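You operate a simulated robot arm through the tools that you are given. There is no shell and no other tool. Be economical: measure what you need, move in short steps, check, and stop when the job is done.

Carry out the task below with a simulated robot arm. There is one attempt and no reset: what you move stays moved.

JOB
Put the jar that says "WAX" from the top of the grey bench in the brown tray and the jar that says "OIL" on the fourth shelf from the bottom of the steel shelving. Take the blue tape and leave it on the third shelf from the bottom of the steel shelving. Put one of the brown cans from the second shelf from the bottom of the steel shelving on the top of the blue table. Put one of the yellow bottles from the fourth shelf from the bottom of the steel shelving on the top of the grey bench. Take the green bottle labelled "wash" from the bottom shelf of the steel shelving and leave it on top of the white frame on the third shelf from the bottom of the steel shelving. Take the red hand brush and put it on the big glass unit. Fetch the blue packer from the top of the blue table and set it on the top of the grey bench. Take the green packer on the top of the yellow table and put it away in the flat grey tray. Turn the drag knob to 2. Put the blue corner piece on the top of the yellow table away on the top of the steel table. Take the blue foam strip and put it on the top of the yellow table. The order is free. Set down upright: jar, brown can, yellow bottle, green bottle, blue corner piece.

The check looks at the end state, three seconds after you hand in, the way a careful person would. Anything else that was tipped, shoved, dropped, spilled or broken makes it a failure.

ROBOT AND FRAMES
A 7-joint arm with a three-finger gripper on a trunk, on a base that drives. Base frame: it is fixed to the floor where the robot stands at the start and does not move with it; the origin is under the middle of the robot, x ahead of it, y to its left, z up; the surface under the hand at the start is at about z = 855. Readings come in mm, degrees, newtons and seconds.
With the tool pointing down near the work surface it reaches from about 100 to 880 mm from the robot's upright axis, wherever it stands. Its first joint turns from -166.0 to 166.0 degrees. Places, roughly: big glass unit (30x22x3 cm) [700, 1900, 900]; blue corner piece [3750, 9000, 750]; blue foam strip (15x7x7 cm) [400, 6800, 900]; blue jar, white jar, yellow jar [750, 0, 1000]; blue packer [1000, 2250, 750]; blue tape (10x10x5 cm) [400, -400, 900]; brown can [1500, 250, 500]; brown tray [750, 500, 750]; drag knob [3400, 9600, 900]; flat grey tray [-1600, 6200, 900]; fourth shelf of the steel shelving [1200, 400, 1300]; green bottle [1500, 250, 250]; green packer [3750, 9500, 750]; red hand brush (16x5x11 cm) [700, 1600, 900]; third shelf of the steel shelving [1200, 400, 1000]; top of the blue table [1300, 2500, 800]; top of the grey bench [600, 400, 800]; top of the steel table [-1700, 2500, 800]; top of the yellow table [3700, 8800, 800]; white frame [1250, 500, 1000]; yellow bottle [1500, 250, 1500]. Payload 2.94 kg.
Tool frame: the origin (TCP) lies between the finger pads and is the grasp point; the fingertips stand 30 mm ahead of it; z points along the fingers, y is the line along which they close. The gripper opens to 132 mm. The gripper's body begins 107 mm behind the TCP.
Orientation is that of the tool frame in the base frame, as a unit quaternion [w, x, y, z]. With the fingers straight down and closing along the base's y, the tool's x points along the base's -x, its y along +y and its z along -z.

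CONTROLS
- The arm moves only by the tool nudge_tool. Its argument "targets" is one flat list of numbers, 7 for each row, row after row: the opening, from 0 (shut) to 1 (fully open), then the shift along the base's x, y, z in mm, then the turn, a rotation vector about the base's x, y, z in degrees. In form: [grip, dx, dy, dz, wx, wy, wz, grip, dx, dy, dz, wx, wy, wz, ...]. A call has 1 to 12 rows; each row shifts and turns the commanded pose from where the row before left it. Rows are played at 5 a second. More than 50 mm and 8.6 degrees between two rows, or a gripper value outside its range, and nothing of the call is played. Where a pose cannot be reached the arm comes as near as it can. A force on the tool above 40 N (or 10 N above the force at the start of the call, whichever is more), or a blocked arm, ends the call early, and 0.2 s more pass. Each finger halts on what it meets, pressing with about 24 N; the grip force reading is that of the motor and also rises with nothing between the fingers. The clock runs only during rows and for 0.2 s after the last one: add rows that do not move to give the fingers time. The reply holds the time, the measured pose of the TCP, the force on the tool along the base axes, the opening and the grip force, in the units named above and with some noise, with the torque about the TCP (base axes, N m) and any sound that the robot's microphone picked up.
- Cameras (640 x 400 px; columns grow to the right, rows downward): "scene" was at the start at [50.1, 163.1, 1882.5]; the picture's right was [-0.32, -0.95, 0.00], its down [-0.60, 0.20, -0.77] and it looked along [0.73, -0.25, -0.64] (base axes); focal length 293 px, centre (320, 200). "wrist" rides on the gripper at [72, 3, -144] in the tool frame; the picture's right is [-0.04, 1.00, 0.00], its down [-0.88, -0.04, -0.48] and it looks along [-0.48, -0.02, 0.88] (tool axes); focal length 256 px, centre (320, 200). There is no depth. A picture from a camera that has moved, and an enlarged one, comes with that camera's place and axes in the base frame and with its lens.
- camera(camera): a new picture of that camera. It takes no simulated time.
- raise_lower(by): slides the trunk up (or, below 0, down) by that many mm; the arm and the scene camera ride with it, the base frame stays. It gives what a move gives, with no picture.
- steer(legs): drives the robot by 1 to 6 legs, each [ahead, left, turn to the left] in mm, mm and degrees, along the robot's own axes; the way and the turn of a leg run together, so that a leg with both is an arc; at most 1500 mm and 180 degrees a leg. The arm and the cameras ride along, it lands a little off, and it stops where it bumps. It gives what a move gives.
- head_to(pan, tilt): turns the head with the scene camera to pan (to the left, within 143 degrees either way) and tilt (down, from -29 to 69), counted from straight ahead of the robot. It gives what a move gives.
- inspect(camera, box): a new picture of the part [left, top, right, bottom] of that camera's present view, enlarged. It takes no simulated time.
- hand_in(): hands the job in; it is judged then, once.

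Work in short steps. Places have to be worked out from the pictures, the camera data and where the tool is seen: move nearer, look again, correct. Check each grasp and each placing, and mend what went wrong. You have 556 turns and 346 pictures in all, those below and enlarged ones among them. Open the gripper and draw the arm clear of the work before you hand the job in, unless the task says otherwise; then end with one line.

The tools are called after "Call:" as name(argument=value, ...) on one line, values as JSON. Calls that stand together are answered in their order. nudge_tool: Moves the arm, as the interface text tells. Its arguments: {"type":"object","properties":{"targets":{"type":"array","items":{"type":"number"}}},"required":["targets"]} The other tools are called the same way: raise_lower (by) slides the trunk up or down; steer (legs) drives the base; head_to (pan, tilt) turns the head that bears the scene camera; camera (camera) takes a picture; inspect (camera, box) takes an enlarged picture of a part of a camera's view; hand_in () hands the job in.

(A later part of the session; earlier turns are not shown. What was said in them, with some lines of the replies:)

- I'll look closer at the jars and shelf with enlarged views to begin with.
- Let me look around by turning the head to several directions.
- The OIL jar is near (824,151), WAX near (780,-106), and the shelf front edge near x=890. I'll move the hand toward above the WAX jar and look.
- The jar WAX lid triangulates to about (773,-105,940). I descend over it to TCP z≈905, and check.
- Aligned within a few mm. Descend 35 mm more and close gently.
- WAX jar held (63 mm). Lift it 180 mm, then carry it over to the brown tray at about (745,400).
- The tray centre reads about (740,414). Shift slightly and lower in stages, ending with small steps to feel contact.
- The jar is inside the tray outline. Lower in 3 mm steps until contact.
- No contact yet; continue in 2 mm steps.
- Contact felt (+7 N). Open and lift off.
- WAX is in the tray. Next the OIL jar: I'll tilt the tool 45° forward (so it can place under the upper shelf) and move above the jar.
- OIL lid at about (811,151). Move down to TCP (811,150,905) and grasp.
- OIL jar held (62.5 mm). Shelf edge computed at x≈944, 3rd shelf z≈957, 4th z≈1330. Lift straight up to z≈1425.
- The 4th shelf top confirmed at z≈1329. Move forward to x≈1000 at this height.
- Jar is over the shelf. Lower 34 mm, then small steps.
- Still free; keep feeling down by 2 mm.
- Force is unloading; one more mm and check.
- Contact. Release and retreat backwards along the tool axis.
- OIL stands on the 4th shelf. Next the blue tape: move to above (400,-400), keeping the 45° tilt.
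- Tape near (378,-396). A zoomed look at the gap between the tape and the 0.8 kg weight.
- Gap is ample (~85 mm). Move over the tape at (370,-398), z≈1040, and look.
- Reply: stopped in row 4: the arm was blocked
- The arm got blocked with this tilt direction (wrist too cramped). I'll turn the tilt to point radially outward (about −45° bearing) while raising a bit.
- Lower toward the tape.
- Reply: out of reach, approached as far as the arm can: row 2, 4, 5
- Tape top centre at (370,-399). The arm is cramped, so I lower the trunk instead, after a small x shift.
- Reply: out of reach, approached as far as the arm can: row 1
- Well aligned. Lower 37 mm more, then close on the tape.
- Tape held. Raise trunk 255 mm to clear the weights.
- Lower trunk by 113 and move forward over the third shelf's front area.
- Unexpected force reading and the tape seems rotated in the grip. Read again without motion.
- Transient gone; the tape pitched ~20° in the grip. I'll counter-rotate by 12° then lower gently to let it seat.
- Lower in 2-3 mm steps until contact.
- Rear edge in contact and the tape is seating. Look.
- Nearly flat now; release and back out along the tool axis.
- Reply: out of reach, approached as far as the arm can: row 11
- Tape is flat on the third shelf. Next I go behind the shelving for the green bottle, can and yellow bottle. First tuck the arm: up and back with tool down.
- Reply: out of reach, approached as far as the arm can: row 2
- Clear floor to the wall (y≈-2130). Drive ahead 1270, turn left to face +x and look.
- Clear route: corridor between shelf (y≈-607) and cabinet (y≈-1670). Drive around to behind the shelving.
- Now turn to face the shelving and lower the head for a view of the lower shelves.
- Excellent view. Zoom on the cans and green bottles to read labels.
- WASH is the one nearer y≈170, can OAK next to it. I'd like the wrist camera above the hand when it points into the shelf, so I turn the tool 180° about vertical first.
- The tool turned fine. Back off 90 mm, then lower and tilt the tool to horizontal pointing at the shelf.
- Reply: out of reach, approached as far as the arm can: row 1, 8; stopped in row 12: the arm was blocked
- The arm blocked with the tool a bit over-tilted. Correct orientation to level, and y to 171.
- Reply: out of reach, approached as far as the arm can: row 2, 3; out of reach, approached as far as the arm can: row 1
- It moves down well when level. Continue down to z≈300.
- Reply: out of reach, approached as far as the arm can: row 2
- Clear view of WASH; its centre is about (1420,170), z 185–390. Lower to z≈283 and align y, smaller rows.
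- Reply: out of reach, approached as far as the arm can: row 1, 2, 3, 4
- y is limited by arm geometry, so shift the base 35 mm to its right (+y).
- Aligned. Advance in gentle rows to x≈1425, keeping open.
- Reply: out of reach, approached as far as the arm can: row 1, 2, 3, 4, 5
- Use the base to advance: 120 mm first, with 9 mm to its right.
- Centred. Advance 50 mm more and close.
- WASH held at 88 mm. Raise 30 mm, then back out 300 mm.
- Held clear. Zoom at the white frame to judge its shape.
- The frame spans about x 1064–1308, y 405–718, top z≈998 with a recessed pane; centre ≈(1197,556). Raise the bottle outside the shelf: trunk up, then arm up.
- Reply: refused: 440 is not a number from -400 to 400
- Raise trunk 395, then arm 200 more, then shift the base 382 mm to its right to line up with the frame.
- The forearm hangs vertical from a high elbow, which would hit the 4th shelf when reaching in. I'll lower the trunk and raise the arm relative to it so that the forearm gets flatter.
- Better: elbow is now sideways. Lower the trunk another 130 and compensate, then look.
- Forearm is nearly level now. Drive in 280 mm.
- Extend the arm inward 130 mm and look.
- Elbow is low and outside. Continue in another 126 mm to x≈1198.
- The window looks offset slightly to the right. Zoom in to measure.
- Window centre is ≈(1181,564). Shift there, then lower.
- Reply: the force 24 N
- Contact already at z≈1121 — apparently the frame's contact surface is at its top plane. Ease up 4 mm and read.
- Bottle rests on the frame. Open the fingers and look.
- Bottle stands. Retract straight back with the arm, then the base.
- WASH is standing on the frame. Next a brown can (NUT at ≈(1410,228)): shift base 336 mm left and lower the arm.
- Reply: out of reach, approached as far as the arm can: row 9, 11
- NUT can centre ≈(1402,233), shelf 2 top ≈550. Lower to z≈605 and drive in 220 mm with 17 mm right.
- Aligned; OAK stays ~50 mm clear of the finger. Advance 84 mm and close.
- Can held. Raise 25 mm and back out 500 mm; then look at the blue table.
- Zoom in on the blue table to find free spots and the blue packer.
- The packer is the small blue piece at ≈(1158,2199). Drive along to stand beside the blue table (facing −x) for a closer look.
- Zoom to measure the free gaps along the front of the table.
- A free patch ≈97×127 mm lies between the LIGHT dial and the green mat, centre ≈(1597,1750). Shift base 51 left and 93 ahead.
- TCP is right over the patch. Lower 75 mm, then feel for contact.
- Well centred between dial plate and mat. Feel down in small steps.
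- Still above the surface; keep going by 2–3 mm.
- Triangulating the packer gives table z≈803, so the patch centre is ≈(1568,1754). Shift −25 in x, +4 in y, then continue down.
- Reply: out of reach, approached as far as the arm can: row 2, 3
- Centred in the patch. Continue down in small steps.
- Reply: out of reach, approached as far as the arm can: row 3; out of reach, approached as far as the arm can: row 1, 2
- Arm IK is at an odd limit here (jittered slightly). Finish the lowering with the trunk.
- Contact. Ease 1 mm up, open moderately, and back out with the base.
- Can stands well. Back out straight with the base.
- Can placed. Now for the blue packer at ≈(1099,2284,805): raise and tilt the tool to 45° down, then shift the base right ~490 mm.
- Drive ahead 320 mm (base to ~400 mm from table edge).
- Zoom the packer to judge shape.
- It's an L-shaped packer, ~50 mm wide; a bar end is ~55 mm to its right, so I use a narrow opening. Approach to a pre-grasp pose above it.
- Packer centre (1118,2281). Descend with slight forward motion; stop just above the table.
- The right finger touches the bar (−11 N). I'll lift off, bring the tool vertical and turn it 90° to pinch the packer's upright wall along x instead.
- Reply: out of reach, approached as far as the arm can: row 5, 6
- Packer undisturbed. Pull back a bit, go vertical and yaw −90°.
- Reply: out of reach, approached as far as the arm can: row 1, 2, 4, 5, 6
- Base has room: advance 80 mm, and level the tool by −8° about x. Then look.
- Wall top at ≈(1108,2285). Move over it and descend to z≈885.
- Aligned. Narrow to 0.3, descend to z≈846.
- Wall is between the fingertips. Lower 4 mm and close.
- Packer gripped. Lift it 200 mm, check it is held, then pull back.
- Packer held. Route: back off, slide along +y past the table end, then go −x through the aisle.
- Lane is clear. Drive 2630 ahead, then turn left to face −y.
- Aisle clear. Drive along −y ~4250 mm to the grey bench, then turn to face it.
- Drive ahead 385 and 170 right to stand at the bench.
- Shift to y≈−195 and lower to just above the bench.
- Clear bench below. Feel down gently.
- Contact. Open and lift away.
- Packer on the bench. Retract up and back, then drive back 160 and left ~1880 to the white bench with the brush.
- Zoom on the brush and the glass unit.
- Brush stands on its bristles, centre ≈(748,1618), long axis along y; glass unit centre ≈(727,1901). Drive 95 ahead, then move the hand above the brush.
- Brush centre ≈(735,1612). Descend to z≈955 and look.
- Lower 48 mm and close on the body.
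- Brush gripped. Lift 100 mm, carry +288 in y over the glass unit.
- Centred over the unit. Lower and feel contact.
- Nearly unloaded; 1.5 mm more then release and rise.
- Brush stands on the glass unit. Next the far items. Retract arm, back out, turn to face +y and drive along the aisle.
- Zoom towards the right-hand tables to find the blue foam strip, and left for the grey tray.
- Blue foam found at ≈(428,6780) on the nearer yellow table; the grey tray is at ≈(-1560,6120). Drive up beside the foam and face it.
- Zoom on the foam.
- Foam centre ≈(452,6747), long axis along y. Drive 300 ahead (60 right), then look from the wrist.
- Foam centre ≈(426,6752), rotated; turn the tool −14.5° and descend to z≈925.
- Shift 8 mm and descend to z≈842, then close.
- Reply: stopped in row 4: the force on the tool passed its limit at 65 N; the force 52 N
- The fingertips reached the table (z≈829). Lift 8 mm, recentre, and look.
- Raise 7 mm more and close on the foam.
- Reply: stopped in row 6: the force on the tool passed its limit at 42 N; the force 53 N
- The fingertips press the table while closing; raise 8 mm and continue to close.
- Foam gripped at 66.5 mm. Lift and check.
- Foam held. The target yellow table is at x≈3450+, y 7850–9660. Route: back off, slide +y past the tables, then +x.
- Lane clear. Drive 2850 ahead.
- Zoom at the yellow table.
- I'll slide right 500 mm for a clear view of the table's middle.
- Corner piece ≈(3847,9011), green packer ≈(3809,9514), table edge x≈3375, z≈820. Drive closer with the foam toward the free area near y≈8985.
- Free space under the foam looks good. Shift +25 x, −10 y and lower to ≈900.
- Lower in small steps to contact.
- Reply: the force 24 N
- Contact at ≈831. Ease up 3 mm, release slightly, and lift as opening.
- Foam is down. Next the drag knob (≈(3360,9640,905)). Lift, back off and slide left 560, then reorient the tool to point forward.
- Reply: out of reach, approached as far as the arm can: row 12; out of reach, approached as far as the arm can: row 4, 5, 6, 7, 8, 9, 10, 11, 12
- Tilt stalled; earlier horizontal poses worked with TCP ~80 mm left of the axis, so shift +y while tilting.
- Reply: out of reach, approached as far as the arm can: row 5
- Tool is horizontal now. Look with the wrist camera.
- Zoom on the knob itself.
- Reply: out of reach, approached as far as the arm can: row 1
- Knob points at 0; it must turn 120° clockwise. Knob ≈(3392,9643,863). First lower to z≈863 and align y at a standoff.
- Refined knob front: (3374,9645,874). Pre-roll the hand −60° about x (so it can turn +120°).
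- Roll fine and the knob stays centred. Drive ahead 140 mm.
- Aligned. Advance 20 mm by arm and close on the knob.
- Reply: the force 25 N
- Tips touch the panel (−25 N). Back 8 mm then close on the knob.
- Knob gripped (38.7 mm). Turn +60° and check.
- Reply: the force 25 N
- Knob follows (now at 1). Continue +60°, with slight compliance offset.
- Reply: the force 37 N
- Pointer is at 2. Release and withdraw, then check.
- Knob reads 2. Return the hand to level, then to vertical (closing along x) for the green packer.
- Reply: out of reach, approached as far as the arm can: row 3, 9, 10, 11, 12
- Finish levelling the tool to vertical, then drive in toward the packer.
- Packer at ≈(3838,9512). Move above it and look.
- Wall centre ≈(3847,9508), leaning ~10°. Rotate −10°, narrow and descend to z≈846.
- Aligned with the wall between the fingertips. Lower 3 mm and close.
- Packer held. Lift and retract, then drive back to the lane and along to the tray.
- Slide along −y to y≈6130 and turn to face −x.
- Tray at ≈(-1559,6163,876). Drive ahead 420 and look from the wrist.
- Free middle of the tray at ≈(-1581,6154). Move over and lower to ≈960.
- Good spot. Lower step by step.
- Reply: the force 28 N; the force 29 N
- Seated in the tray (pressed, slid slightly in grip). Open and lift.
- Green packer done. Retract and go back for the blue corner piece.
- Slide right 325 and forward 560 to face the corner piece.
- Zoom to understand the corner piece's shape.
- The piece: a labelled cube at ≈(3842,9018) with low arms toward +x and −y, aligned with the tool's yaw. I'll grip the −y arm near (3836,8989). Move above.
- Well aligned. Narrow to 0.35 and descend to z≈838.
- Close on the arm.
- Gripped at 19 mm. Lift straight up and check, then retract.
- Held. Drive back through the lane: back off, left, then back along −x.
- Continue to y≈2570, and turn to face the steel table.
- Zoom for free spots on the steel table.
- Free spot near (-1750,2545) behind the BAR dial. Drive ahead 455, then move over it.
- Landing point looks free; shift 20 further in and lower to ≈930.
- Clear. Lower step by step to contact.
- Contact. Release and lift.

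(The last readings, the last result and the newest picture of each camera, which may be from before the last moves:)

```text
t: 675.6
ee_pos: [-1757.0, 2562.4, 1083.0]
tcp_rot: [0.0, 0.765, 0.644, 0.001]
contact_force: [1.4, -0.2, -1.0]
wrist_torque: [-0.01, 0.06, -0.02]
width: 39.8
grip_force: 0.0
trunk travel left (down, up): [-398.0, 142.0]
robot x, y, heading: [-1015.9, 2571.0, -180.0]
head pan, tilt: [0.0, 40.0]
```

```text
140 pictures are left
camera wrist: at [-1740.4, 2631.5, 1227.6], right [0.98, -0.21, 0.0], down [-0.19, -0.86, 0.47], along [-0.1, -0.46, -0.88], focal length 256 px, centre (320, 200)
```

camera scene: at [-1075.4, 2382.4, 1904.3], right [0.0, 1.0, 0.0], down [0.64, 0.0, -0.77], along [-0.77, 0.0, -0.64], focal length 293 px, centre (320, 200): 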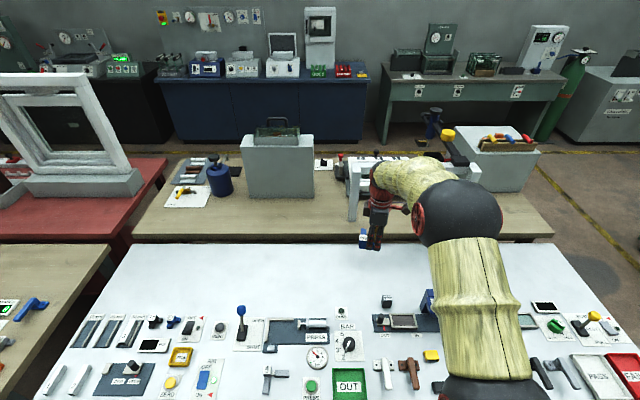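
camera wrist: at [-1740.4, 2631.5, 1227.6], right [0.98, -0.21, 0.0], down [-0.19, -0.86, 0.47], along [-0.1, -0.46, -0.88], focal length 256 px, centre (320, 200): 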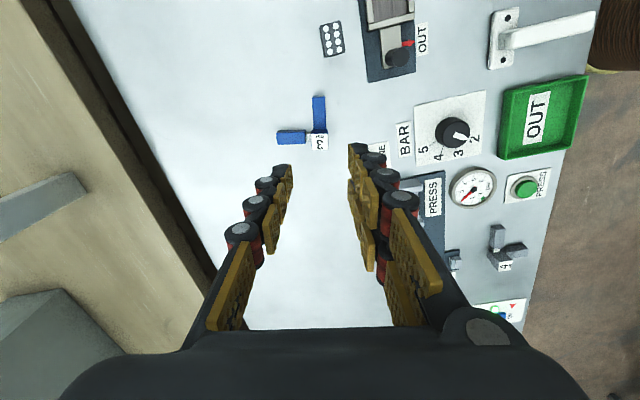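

Corner piece stands on the steel table. Last: a yellow bottle. Retract arm, then go (heading 180 throughout) around the right end of the shelving to its back.

Call:
nudge_tool(targets=[0.5, 40, 0, 25, 0, 0, 0, 0.5, 40, 0, 25, 0, 0, 0, 0.5, 40, 0, 25, 0, 0, 0, 0.5, 40, 0, 25, 0, 0, 0, 0.5, 40, 0, 25, 0, 0, 0, 0.5, 35, 0, 15, 0, 0, 0])

Call:
steer(legs=[[-480, 0, 0], [0, 1400, 0], [0, 1400, 0], [0, 950, 0]])

Call:
head_to(pan=140, tilt=25)

Call:
camera(camera="scene")

```text
t: 677.0
ee_pos: [-1520.7, 2564.3, 1222.7]
tcp_rot: [-0.001, 0.766, 0.643, 0.001]
contact_force: [0.4, 0.6, -0.1]
wrist_torque: [-0.02, 0.04, 0.02]
width: 65.9
grip_force: 0.0
trunk travel left (down, up): [-398.0, 142.0]
robot x, y, heading: [-1019.2, 2573.3, -179.9]
head pan, tilt: [0.0, 40.0]
```

```text
t: 697.7
ee_pos: [-988.8, -1202.9, 1221.6]
tcp_rot: [0.0, 0.757, 0.653, 0.001]
contact_force: [0.1, 0.4, -0.3]
wrist_torque: [0.01, 0.01, -0.01]
width: 65.9
grip_force: 0.0
trunk travel left (down, up): [-398.0, 142.0]
robot x, y, heading: [-483.8, -1181.8, -178.9]
head pan, tilt: [0.0, 40.0]
```

```text
t: 699.9
ee_pos: [-986.7, -1202.5, 1221.4]
tcp_rot: [-0.001, 0.758, 0.653, 0.001]
contact_force: [0.5, 0.5, -0.5]
wrist_torque: [-0.01, -0.03, 0.04]
width: 65.9
grip_force: 0.0
trunk travel left (down, up): [-398.0, 142.0]
robot x, y, heading: [-487.2, -1185.2, -178.6]
head pan, tilt: [140.0, 25.0]
```

```text
139 pictures are left
camera scene: at [-380.1, -1429.2, 1927.7], right [-0.62, -0.78, 0.0], down [-0.33, 0.26, -0.91], along [0.71, -0.57, -0.42], focal length 293 px, centre (320, 200)
```

scene: 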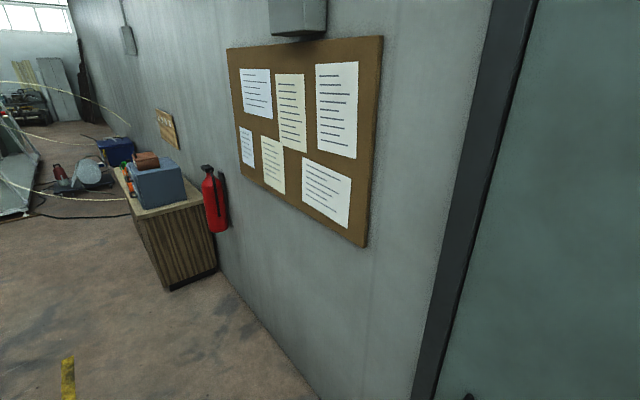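

Lane clear. Reverse 2830 mm along the corridor, then slide right (+y) 1420.

Call:
steer(legs=[[-1400, -30, -1.4], [-1430, 0, 0], [0, -1400, 0]])

Call:
raise_lower(by=140)

Call:
head_to(pan=0, tilt=30)

Call:
camera(camera="scene")

```text
t: 720.2
ee_pos: [1770.7, 351.5, 1222.4]
tcp_rot: [0.0, 0.76, 0.65, 0.0]
contact_force: [-0.3, 0.3, 0.7]
wrist_torque: [-0.03, 0.03, 0.01]
width: 65.9
grip_force: 0.0
trunk travel left (down, up): [-398.0, 142.0]
robot x, y, heading: [2273.4, 363.9, -179.0]
head pan, tilt: [140.0, 25.0]
```

```text
t: 721.9
ee_pos: [1770.7, 350.7, 1362.7]
tcp_rot: [-0.001, 0.76, 0.65, 0.001]
contact_force: [-0.5, 0.1, -0.5]
wrist_torque: [0.0, 0.0, 0.03]
width: 65.8
grip_force: 0.1
trunk travel left (down, up): [-538.0, 2.0]
robot x, y, heading: [2269.9, 366.0, -179.1]
head pan, tilt: [140.0, 25.0]
```

```text
t: 724.1
ee_pos: [1769.2, 352.3, 1361.9]
tcp_rot: [-0.001, 0.76, 0.65, 0.001]
contact_force: [-0.2, -0.5, 0.8]
wrist_torque: [-0.02, 0.01, 0.0]
width: 66.2
grip_force: 0.2
trunk travel left (down, up): [-538.0, 2.0]
robot x, y, heading: [2270.9, 369.8, -178.7]
head pan, tilt: [0.0, 30.0]
```

```text
138 pictures are left
camera scene: at [2213.9, 177.1, 2059.7], right [-0.02, 1.0, 0.0], down [0.5, 0.01, -0.87], along [-0.87, -0.02, -0.5], focal length 293 px, centre (320, 200)
```

scene: 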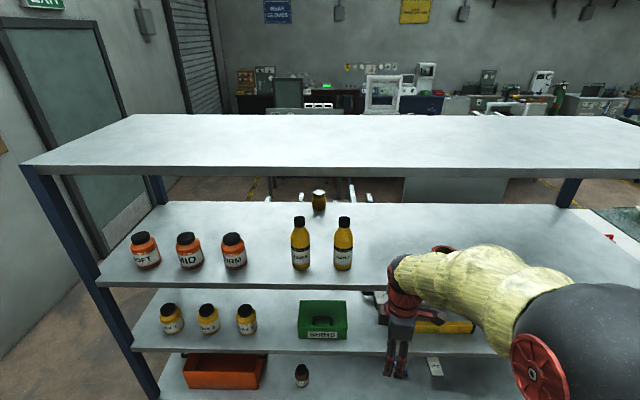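

WATER bottle ≈(1390,240). Re-orient: yaw +99°, then tilt to horizontal while lowering and shifting left (−y).

Call:
steer(legs=[[-60, 0, -1]])

Call:
nudge_tool(targets=[0.8, 0, 0, -15, 0, 0, 8.3, 0.8, 0, 0, -15, 0, 0, 8.3, 0.8, 0, 0, -15, 0, 0, 8.3, 0.8, 0, 0, -15, 0, 0, 8.3, 0.8, 0, 0, -15, 0, 0, 8.3, 0.8, 0, 0, -15, 0, 0, 8.3, 0.8, 0, 0, -15, 0, 0, 8.3, 0.8, 0, 0, -10, 0, 0, 8.3, 0.8, 0, 0, 0, 0, 0, 8.3, 0.8, 0, 0, 0, 0, 0, 8.3, 0.8, 0, 0, 0, 0, 0, 8.3, 0.8, 0, 0, 0, 0, 0, 7.5])

Call:
nudge_tool(targets=[1, 0, -25, -10, 0, 7.5, 0, 1, 0, -25, -15, 0, 7.5, 0, 1, 0, -25, -15, 0, 7.5, 0, 1, 0, -20, -15, 0, 7.5, 0, 1, 0, 0, -15, 0, 7.5, 0, 1, 0, 0, -15, 0, 7.5, 0, 1, 0, 0, -15, 0, 7.5, 0, 1, 0, 0, -15, 0, 7.5, 0, 1, 0, 0, -10, 0, 7.5, 0, 1, 0, 0, 0, 0, 7.5, 0, 1, 0, 0, 0, 0, 7.5, 0, 1, 0, 0, 0, 0, 7.5, 0])

```text
t: 725.1
ee_pos: [1833.6, 360.0, 1363.8]
tcp_rot: [-0.002, 0.766, 0.643, 0.0]
contact_force: [1.3, 0.0, 1.3]
wrist_torque: [0.03, 0.13, 0.0]
width: 65.9
grip_force: 0.3
trunk travel left (down, up): [-538.0, 2.0]
robot x, y, heading: [2334.6, 371.7, -179.9]
head pan, tilt: [0.0, 30.0]
```

```text
t: 727.7
ee_pos: [1831.5, 354.9, 1239.1]
tcp_rot: [-0.001, 0.043, 0.999, 0.007]
contact_force: [-0.1, -0.2, -1.0]
wrist_torque: [0.02, 0.02, -0.01]
width: 105.7
grip_force: 0.0
out of reach, approached as far as the arm can: row 12
trunk travel left (down, up): [-538.0, 2.0]
robot x, y, heading: [2334.1, 367.5, -179.9]
head pan, tilt: [0.0, 30.0]
```

```text
t: 730.3
ee_pos: [1835.3, 272.7, 1125.9]
tcp_rot: [-0.665, 0.051, 0.745, -0.007]
contact_force: [-1.4, 0.0, -1.2]
wrist_torque: [0.01, 0.02, -0.06]
width: 131.8
grip_force: 0.0
out of reach, approached as far as the arm can: row 5, 6
trunk travel left (down, up): [-538.0, 2.0]
robot x, y, heading: [2336.3, 368.4, -180.1]
head pan, tilt: [0.0, 30.0]
```

Correct the residual tilt and raise to z≈1420.

Call:
nudge_tool(targets=[1, 0, 0, 0, 2.35, 3.25, 1.8, 1, 0, 0, 0, 2.35, 3.25, 1.8, 1, 0, 0, 35, 0, 0, 0, 1, 0, 0, 40, 0, 0, 0, 1, 0, 0, 40, 0, 0, 0, 1, 0, 0, 40, 0, 0, 0, 1, 0, 0, 40, 0, 0, 0, 1, 0, 0, 40, 0, 0, 0, 1, 0, 0, 40, 0, 0, 0, 1, 0, 0, 15, 0, 0, 0, 1, 0, 0, 0, 0, 0, 0])

Call:
camera(camera="wrist")

Call:
camera(camera="scene")

```text
t: 732.7
ee_pos: [1836.0, 275.1, 1417.5]
tcp_rot: [-0.707, 0.0, 0.707, 0.001]
contact_force: [0.0, -0.4, -0.5]
wrist_torque: [-0.05, 0.0, 0.02]
width: 131.7
grip_force: 0.1
trunk travel left (down, up): [-538.0, 2.0]
robot x, y, heading: [2333.2, 369.4, -179.7]
head pan, tilt: [0.0, 30.0]
```

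```text
137 pictures are left
camera wrist: at [1979.6, 278.0, 1487.4], right [0.0, 1.0, -0.04], down [0.48, -0.04, -0.88], along [-0.88, -0.02, -0.48], focal length 256 px, centre (320, 200)
```

wrist: 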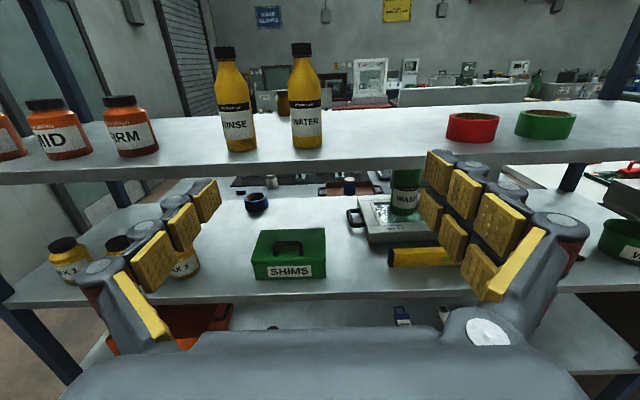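

```text
136 pictures are left
camera scene: at [2272.0, 178.8, 2059.7], right [0.0, 1.0, 0.0], down [0.5, 0.0, -0.87], along [-0.87, 0.0, -0.5], focal length 293 px, centre (320, 200)
```

scene: 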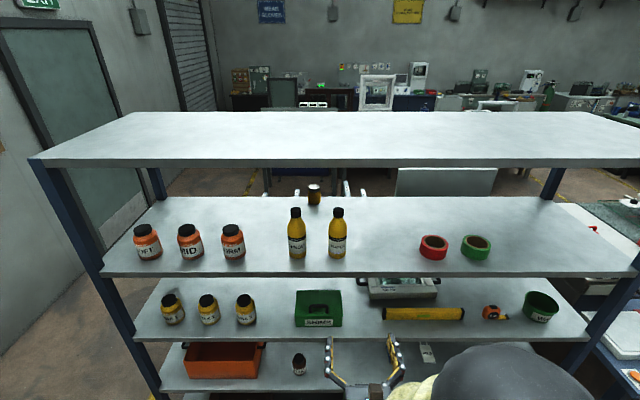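

WATER centre ≈(1411,241). Drive in 320 mm and 34 mm left, then check.

Call:
steer(legs=[[320, 34, 0]])

Call:
camera(camera="wrist")

```text
t: 734.8
ee_pos: [1516.2, 240.9, 1414.8]
tcp_rot: [-0.706, -0.001, 0.708, 0.001]
contact_force: [-1.0, 0.5, 0.1]
wrist_torque: [-0.02, 0.04, 0.01]
width: 132.0
grip_force: 0.1
trunk travel left (down, up): [-538.0, 2.0]
robot x, y, heading: [2015.1, 339.0, 179.9]
head pan, tilt: [0.0, 30.0]
```

```text
135 pictures are left
camera wrist: at [1660.4, 243.9, 1486.8], right [0.0, 1.0, -0.04], down [0.48, -0.04, -0.88], along [-0.88, -0.02, -0.48], focal length 256 px, centre (320, 200)
```

wrist: 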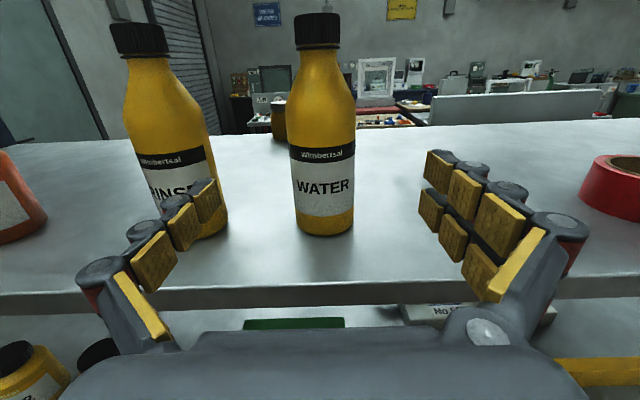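

Aligned. Narrow to 0.85 and advance 104 mm; then lower slightly and close.

Call:
nudge_tool(targets=[0.85, 0, 1, -5, 0, 0, 0, 0.85, 0, 0, -5, 0, 0, 0, 0.85, 0, 0, 0, 0, 0, 0])

Call:
steer(legs=[[104, 0, 0]])

Call:
camera(camera="wrist")

```text
t: 735.6
ee_pos: [1517.0, 241.9, 1405.2]
tcp_rot: [-0.707, -0.001, 0.707, 0.0]
contact_force: [0.5, -0.2, -0.3]
wrist_torque: [0.04, 0.0, -0.03]
width: 112.1
grip_force: 0.1
trunk travel left (down, up): [-538.0, 2.0]
robot x, y, heading: [2016.0, 330.9, 179.7]
head pan, tilt: [0.0, 30.0]
```

```text
t: 736.8
ee_pos: [1411.1, 240.4, 1405.1]
tcp_rot: [-0.706, -0.001, 0.708, 0.0]
contact_force: [-1.1, -0.6, -0.2]
wrist_torque: [-0.01, 0.01, 0.0]
width: 112.2
grip_force: 0.0
trunk travel left (down, up): [-538.0, 2.0]
robot x, y, heading: [1910.8, 331.3, -179.9]
head pan, tilt: [0.0, 30.0]
```

```text
134 pictures are left
camera wrist: at [1554.2, 243.6, 1476.7], right [0.0, 1.0, -0.04], down [0.48, -0.04, -0.88], along [-0.88, -0.02, -0.48], focal length 256 px, centre (320, 200)
```

wrist: 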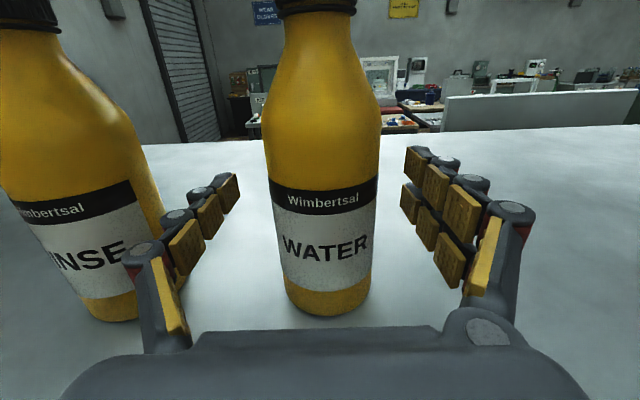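

Bottle between the pads, RINSE untouched. Close.

Call:
nudge_tool(targets=[0.6, 0, 0, 0, 0, 0, 0, 0.4, 0, 0, 0, 0, 0, 0, 0.3, 0, 0, 0, 0, 0, 0, 0.3, 0, 0, 0, 0, 0, 0, 0.3, 0, 0, 0, 0, 0, 0, 0.3, 0, 0, 0, 0, 0, 0])

Call:
nudge_tool(targets=[0.3, 0, 0, 10, 0, 0, 0, 0.3, 0, 0, 15, 0, 0, 0, 0.3, 0, 0, 15, 0, 0, 0, 0.3, 0, 0, 0, 0, 0, 0])

Call:
camera(camera="wrist")

```text
t: 738.2
ee_pos: [1413.7, 240.5, 1405.9]
tcp_rot: [-0.707, -0.001, 0.707, 0.001]
contact_force: [0.2, 0.6, 0.2]
wrist_torque: [0.07, 0.06, -0.01]
width: 65.5
grip_force: 24.5
trunk travel left (down, up): [-538.0, 2.0]
robot x, y, heading: [1908.3, 335.4, -180.0]
head pan, tilt: [0.0, 30.0]
```

```text
t: 739.2
ee_pos: [1413.1, 241.6, 1446.0]
tcp_rot: [-0.707, -0.001, 0.707, -0.001]
contact_force: [-0.6, 0.5, -2.9]
wrist_torque: [0.03, -0.04, 0.04]
width: 65.5
grip_force: 23.5
trunk travel left (down, up): [-538.0, 2.0]
robot x, y, heading: [1910.3, 337.2, -180.0]
head pan, tilt: [0.0, 30.0]
```

```text
133 pictures are left
camera wrist: at [1556.3, 244.1, 1517.6], right [0.0, 1.0, -0.04], down [0.48, -0.04, -0.88], along [-0.88, -0.02, -0.48], focal length 256 px, centre (320, 200)
```

wrist: 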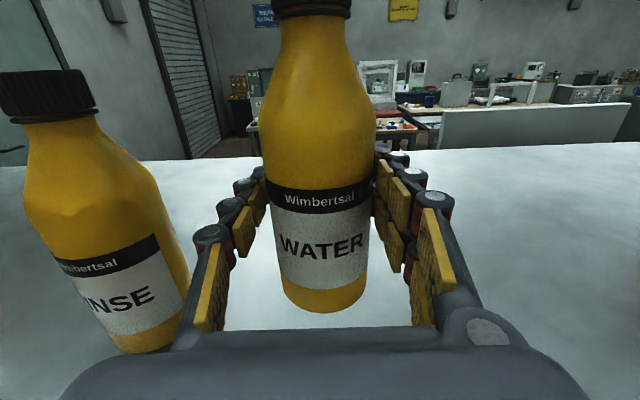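

Bottle lifted. Back out 450 and go around: left (−y), then forward along the corridor.

Call:
steer(legs=[[-450, 0, 0]])

Call:
camera(camera="wrist")

Call:
steer(legs=[[0, 1480, 0], [1400, 0, 0], [1400, 0, 0]])

```text
t: 741.9
ee_pos: [1869.8, 240.2, 1446.5]
tcp_rot: [-0.707, -0.003, 0.707, -0.002]
contact_force: [-0.8, -0.1, -3.3]
wrist_torque: [0.01, -0.01, 0.0]
width: 65.5
grip_force: 23.9
trunk travel left (down, up): [-538.0, 2.0]
robot x, y, heading: [2364.3, 339.8, -179.6]
head pan, tilt: [0.0, 30.0]
```

```text
132 pictures are left
camera wrist: at [2013.6, 243.9, 1517.9], right [-0.01, 1.0, -0.04], down [0.48, -0.03, -0.88], along [-0.88, -0.03, -0.48], focal length 256 px, centre (320, 200)
```

wrist: 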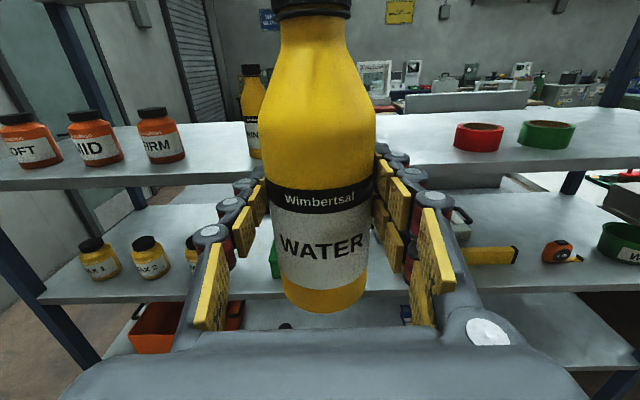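

```text
t: 762.2
ee_pos: [-910.0, -1115.6, 1445.3]
tcp_rot: [-0.707, 0.016, 0.707, 0.017]
contact_force: [0.4, 0.5, -4.5]
wrist_torque: [0.03, -0.03, 0.0]
width: 65.9
grip_force: 24.0
trunk travel left (down, up): [-538.0, 2.0]
robot x, y, heading: [-409.5, -1047.8, 177.2]
head pan, tilt: [0.0, 30.0]
```

Turn to face +x, slide to y≈−485, and look.

Call:
steer(legs=[[0, 0, -177.2], [0, 560, 0]])

Call:
head_to(pan=0, tilt=45)

Call:
camera(camera="scene")

```text
t: 772.6
ee_pos: [72.3, -380.5, 1445.5]
tcp_rot: [-0.011, 0.707, 0.012, 0.707]
contact_force: [0.6, 0.2, -2.8]
wrist_torque: [-0.01, 0.0, -0.01]
width: 65.7
grip_force: 24.3
trunk travel left (down, up): [-538.0, 2.0]
robot x, y, heading: [-423.0, -487.2, 1.4]
head pan, tilt: [0.0, 30.0]
```

```text
t: 773.4
ee_pos: [71.3, -381.3, 1445.2]
tcp_rot: [-0.01, 0.707, 0.01, 0.707]
contact_force: [-0.8, 0.0, -3.9]
wrist_torque: [0.03, 0.02, 0.01]
width: 65.9
grip_force: 24.0
trunk travel left (down, up): [-538.0, 2.0]
robot x, y, heading: [-426.7, -489.0, 2.0]
head pan, tilt: [0.0, 45.0]
```

```text
131 pictures are left
camera scene: at [-377.7, -296.4, 2037.1], right [0.03, -1.0, 0.0], down [-0.71, -0.02, -0.71], along [0.71, 0.02, -0.71], focal length 293 px, centre (320, 200)
```

scene: 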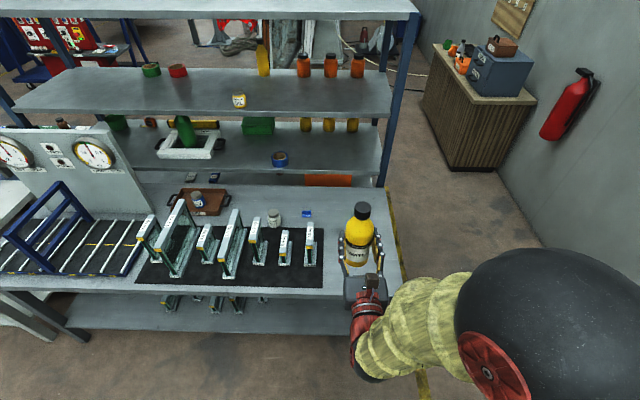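

Free strip on the bench right of the mat (y −290…−640). Drive ahead 325, 25 right.

Call:
steer(legs=[[325, -35, -1.8]])

Call:
raise_lower(by=-390)

Call:
camera(camera="wrist")

Call:
camera(camera="scene")

```text
t: 775.5
ee_pos: [404.6, -422.3, 1446.5]
tcp_rot: [-0.001, 0.708, 0.002, 0.706]
contact_force: [1.1, 0.4, -4.0]
wrist_torque: [0.02, 0.0, 0.01]
width: 65.7
grip_force: 23.7
trunk travel left (down, up): [-538.0, 2.0]
robot x, y, heading: [-89.3, -517.6, 0.6]
head pan, tilt: [0.0, 45.0]
```

```text
t: 779.3
ee_pos: [401.7, -423.4, 1056.0]
tcp_rot: [-0.001, 0.708, 0.002, 0.707]
contact_force: [-0.3, -0.9, -3.0]
wrist_torque: [0.01, 0.04, 0.01]
width: 65.8
grip_force: 24.8
trunk travel left (down, up): [-148.0, 392.0]
robot x, y, heading: [-95.0, -517.3, -0.1]
head pan, tilt: [0.0, 45.0]
```

```text
130 pictures are left
camera wrist: at [259.9, -426.5, 1127.6], right [0.0, -1.0, -0.04], down [-0.48, 0.03, -0.88], along [0.88, 0.02, -0.48], focal length 256 px, centre (320, 200)
```

wrist: 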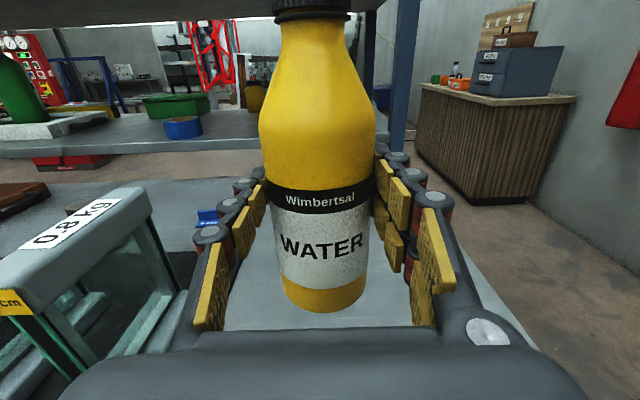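

```text
129 pictures are left
camera scene: at [-44.3, -326.4, 1647.1], right [0.0, -1.0, 0.0], down [-0.71, 0.0, -0.71], along [0.71, 0.0, -0.71], focal length 293 px, centre (320, 200)
```

scene: 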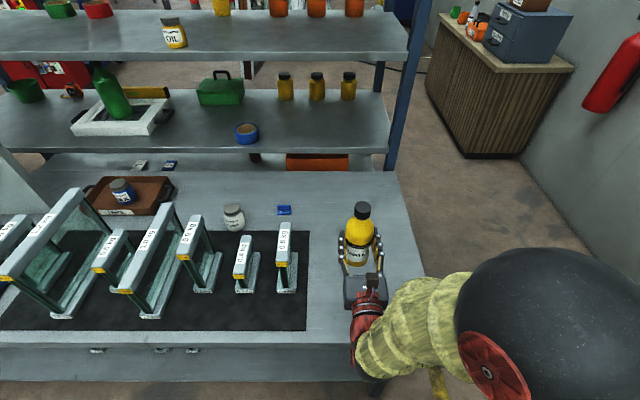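

Positioned well. Lower by trunk 105, then feel.

Call:
raise_lower(by=-108)

Call:
raise_lower(by=-6)

Call:
raise_lower(by=-3)

Call:
camera(camera="wrist")

```text
t: 780.7
ee_pos: [403.8, -423.0, 947.4]
tcp_rot: [-0.001, 0.707, 0.002, 0.707]
contact_force: [0.2, -0.3, -2.9]
wrist_torque: [0.02, 0.05, 0.0]
width: 65.5
grip_force: 24.2
trunk travel left (down, up): [-40.0, 500.0]
robot x, y, heading: [-95.1, -517.0, 0.2]
head pan, tilt: [0.0, 45.0]
```

```text
t: 781.2
ee_pos: [402.3, -422.0, 941.7]
tcp_rot: [-0.001, 0.708, 0.002, 0.707]
contact_force: [-0.4, 0.5, -3.0]
wrist_torque: [-0.03, 0.06, -0.04]
width: 65.6
grip_force: 24.4
trunk travel left (down, up): [-34.0, 506.0]
robot x, y, heading: [-95.0, -519.8, 0.2]
head pan, tilt: [0.0, 45.0]
```

```text
t: 781.8
ee_pos: [403.4, -421.1, 939.2]
tcp_rot: [-0.001, 0.707, 0.002, 0.707]
contact_force: [0.7, 0.5, -3.7]
wrist_torque: [-0.02, 0.06, 0.08]
width: 65.7
grip_force: 24.3
trunk travel left (down, up): [-31.0, 509.0]
robot x, y, heading: [-96.4, -514.3, 0.2]
head pan, tilt: [0.0, 45.0]
```

```text
128 pictures are left
camera wrist: at [259.8, -426.6, 1010.5], right [0.0, -1.0, -0.04], down [-0.48, 0.03, -0.88], along [0.88, 0.02, -0.48], focal length 256 px, centre (320, 200)
```

wrist: 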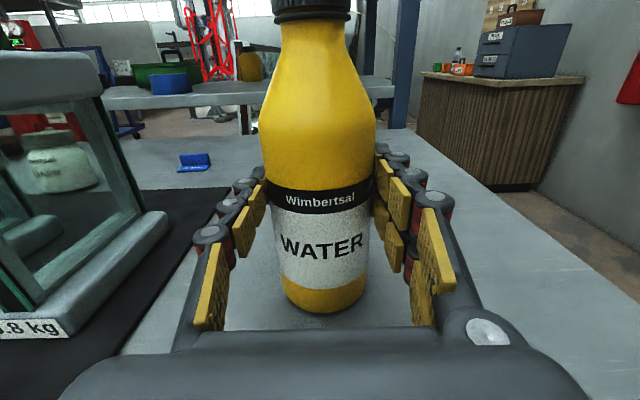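

Call:
raise_lower(by=-4)

Call:
raise_lower(by=-3)

Call:
raise_lower(by=-2)

Call:
raise_lower(by=-2)

```text
t: 782.3
ee_pos: [403.4, -422.1, 937.0]
tcp_rot: [-0.002, 0.706, 0.002, 0.708]
contact_force: [-1.3, -0.7, 9.3]
wrist_torque: [-0.2, 0.25, -0.03]
width: 65.9
grip_force: 24.1
trunk travel left (down, up): [-27.0, 514.0]
robot x, y, heading: [-94.7, -513.8, 0.2]
head pan, tilt: [0.0, 45.0]
```

```text
t: 782.8
ee_pos: [403.3, -422.9, 935.8]
tcp_rot: [-0.002, 0.705, 0.002, 0.709]
contact_force: [2.7, -2.1, 23.1]
wrist_torque: [-0.07, -0.4, -0.08]
width: 66.2
grip_force: 24.0
trunk travel left (down, up): [-24.0, 516.0]
robot x, y, heading: [-92.8, -519.2, 0.2]
head pan, tilt: [0.0, 45.0]
```

```text
t: 783.3
ee_pos: [402.4, -424.0, 931.6]
tcp_rot: [-0.001, 0.706, 0.002, 0.708]
contact_force: [3.7, -1.7, 23.2]
wrist_torque: [-0.11, -0.44, -0.06]
width: 66.0
grip_force: 24.1
trunk travel left (down, up): [-22.0, 518.0]
robot x, y, heading: [-96.0, -516.3, 0.0]
head pan, tilt: [0.0, 45.0]
```

```text
t: 783.9
ee_pos: [401.6, -422.1, 928.7]
tcp_rot: [0.0, 0.707, 0.001, 0.707]
contact_force: [3.5, 0.4, 22.6]
wrist_torque: [-0.09, -0.42, -0.04]
width: 66.0
grip_force: 24.2
trunk travel left (down, up): [-20.0, 520.0]
robot x, y, heading: [-97.7, -515.4, 0.0]
head pan, tilt: [0.0, 45.0]
```

Seated. Ease up 3 mm and open; check.

Call:
raise_lower(by=3)

Call:
nudge_tool(targets=[0.6, 0, 0, 0, 0, 0, 0, 0.7, 0, 0, 0, 0, 0, 0, 0.8, 0, 0, 0, 0, 0, 0, 0.85, 0, 0, 0, 0, 0, 0, 0.85, 0, 0, 0, 0, 0, 0])

Call:
camera(camera="wrist")

```text
t: 784.4
ee_pos: [400.9, -423.1, 928.4]
tcp_rot: [0.0, 0.709, 0.002, 0.705]
contact_force: [-0.4, 0.4, 3.7]
wrist_torque: [0.15, -0.19, 0.07]
width: 65.9
grip_force: 24.3
trunk travel left (down, up): [-23.0, 518.0]
robot x, y, heading: [-95.2, -517.1, 0.0]
head pan, tilt: [0.0, 45.0]
```

```text
t: 785.6
ee_pos: [402.9, -423.2, 931.1]
tcp_rot: [-0.001, 0.707, 0.002, 0.707]
contact_force: [-0.4, 0.2, 0.6]
wrist_torque: [0.03, 0.01, -0.02]
width: 112.3
grip_force: 0.0
trunk travel left (down, up): [-23.0, 518.0]
robot x, y, heading: [-96.4, -518.0, 0.1]
head pan, tilt: [0.0, 45.0]
```

```text
127 pictures are left
camera wrist: at [259.7, -426.6, 1002.6], right [0.0, -1.0, -0.04], down [-0.48, 0.03, -0.88], along [0.88, 0.02, -0.48], focal length 256 px, centre (320, 200)
```

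wrist: 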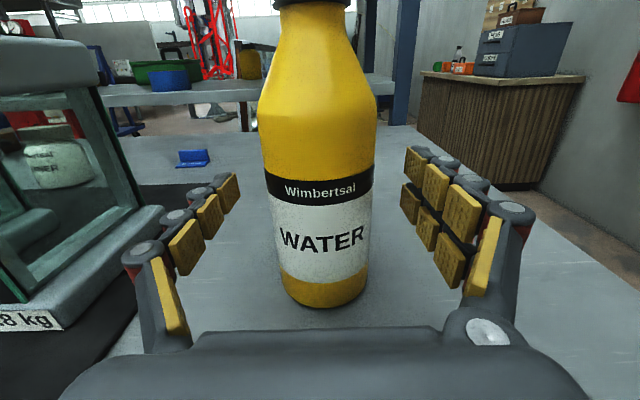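

Bottle stands upright. Back out straight and take a final overview.

Call:
steer(legs=[[-400, 0, 0]])

Call:
raise_lower(by=400)

Call:
head_to(pan=15, tilt=30)

Call:
camera(camera="scene")

Call:
inspect(camera="scene", box=[190, 60, 470, 290])

```text
t: 788.1
ee_pos: [5.6, -423.0, 930.3]
tcp_rot: [-0.003, 0.707, 0.003, 0.707]
contact_force: [-0.2, -0.1, -0.7]
wrist_torque: [0.01, -0.02, -0.04]
width: 112.3
grip_force: 0.1
trunk travel left (down, up): [-23.0, 518.0]
robot x, y, heading: [-492.4, -520.0, 0.4]
head pan, tilt: [0.0, 45.0]
```

```text
t: 791.9
ee_pos: [4.4, -421.6, 1331.0]
tcp_rot: [-0.003, 0.707, 0.003, 0.707]
contact_force: [-0.1, 0.1, 0.1]
wrist_torque: [-0.02, 0.0, 0.01]
width: 112.1
grip_force: 0.0
trunk travel left (down, up): [-423.0, 117.0]
robot x, y, heading: [-492.3, -518.5, 0.4]
head pan, tilt: [0.0, 45.0]
```

```text
t: 792.7
ee_pos: [5.0, -422.8, 1332.3]
tcp_rot: [-0.003, 0.708, 0.004, 0.707]
contact_force: [0.9, -1.4, 0.3]
wrist_torque: [-0.01, -0.01, 0.04]
width: 112.2
grip_force: 0.0
trunk travel left (down, up): [-423.0, 117.0]
robot x, y, heading: [-493.6, -516.5, 0.3]
head pan, tilt: [15.0, 30.0]
```

```text
126 pictures are left
camera scene: at [-436.2, -305.3, 1944.6], right [0.27, -0.96, 0.0], down [-0.48, -0.13, -0.87], along [0.83, 0.23, -0.5], focal length 293 px, centre (320, 200)
```

scene: 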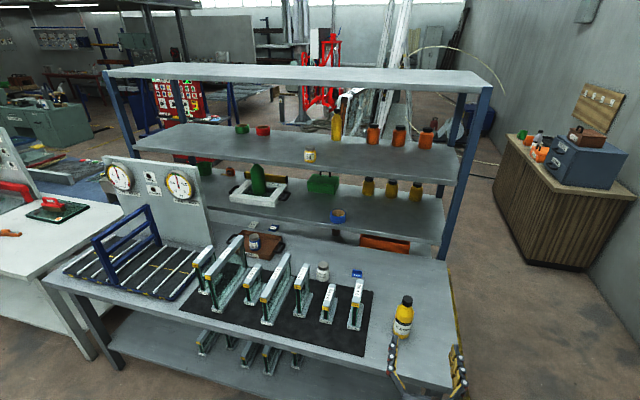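

```text
1.74 times, centred on (330, 175) of scene
camera zoom: at [-436.2, -305.3, 1944.6], right [0.27, -0.96, 0.0], down [-0.48, -0.13, -0.87], along [0.83, 0.23, -0.5], focal length 509 px, centre (303, 244)
```

zoom: 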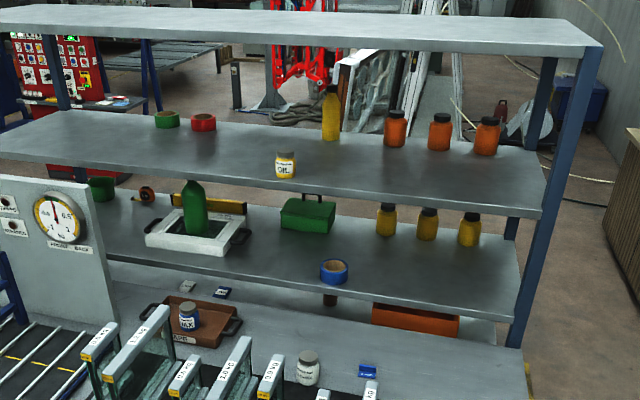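

Everything is where it should be: WAX is in the tray, OIL on shelf 4, tape on shelf 3, WASH on the frame, the brush on the glass unit, and the blue packer and yellow bottle on the bench. The gripper is open and the arm is clear, so I hand in.

Call:
hand_in()

```text
The job is handed in.
```

I completed all twelve placements, including turning the drag knob to 2, and handed the job in with the gripper open and the arm clear.
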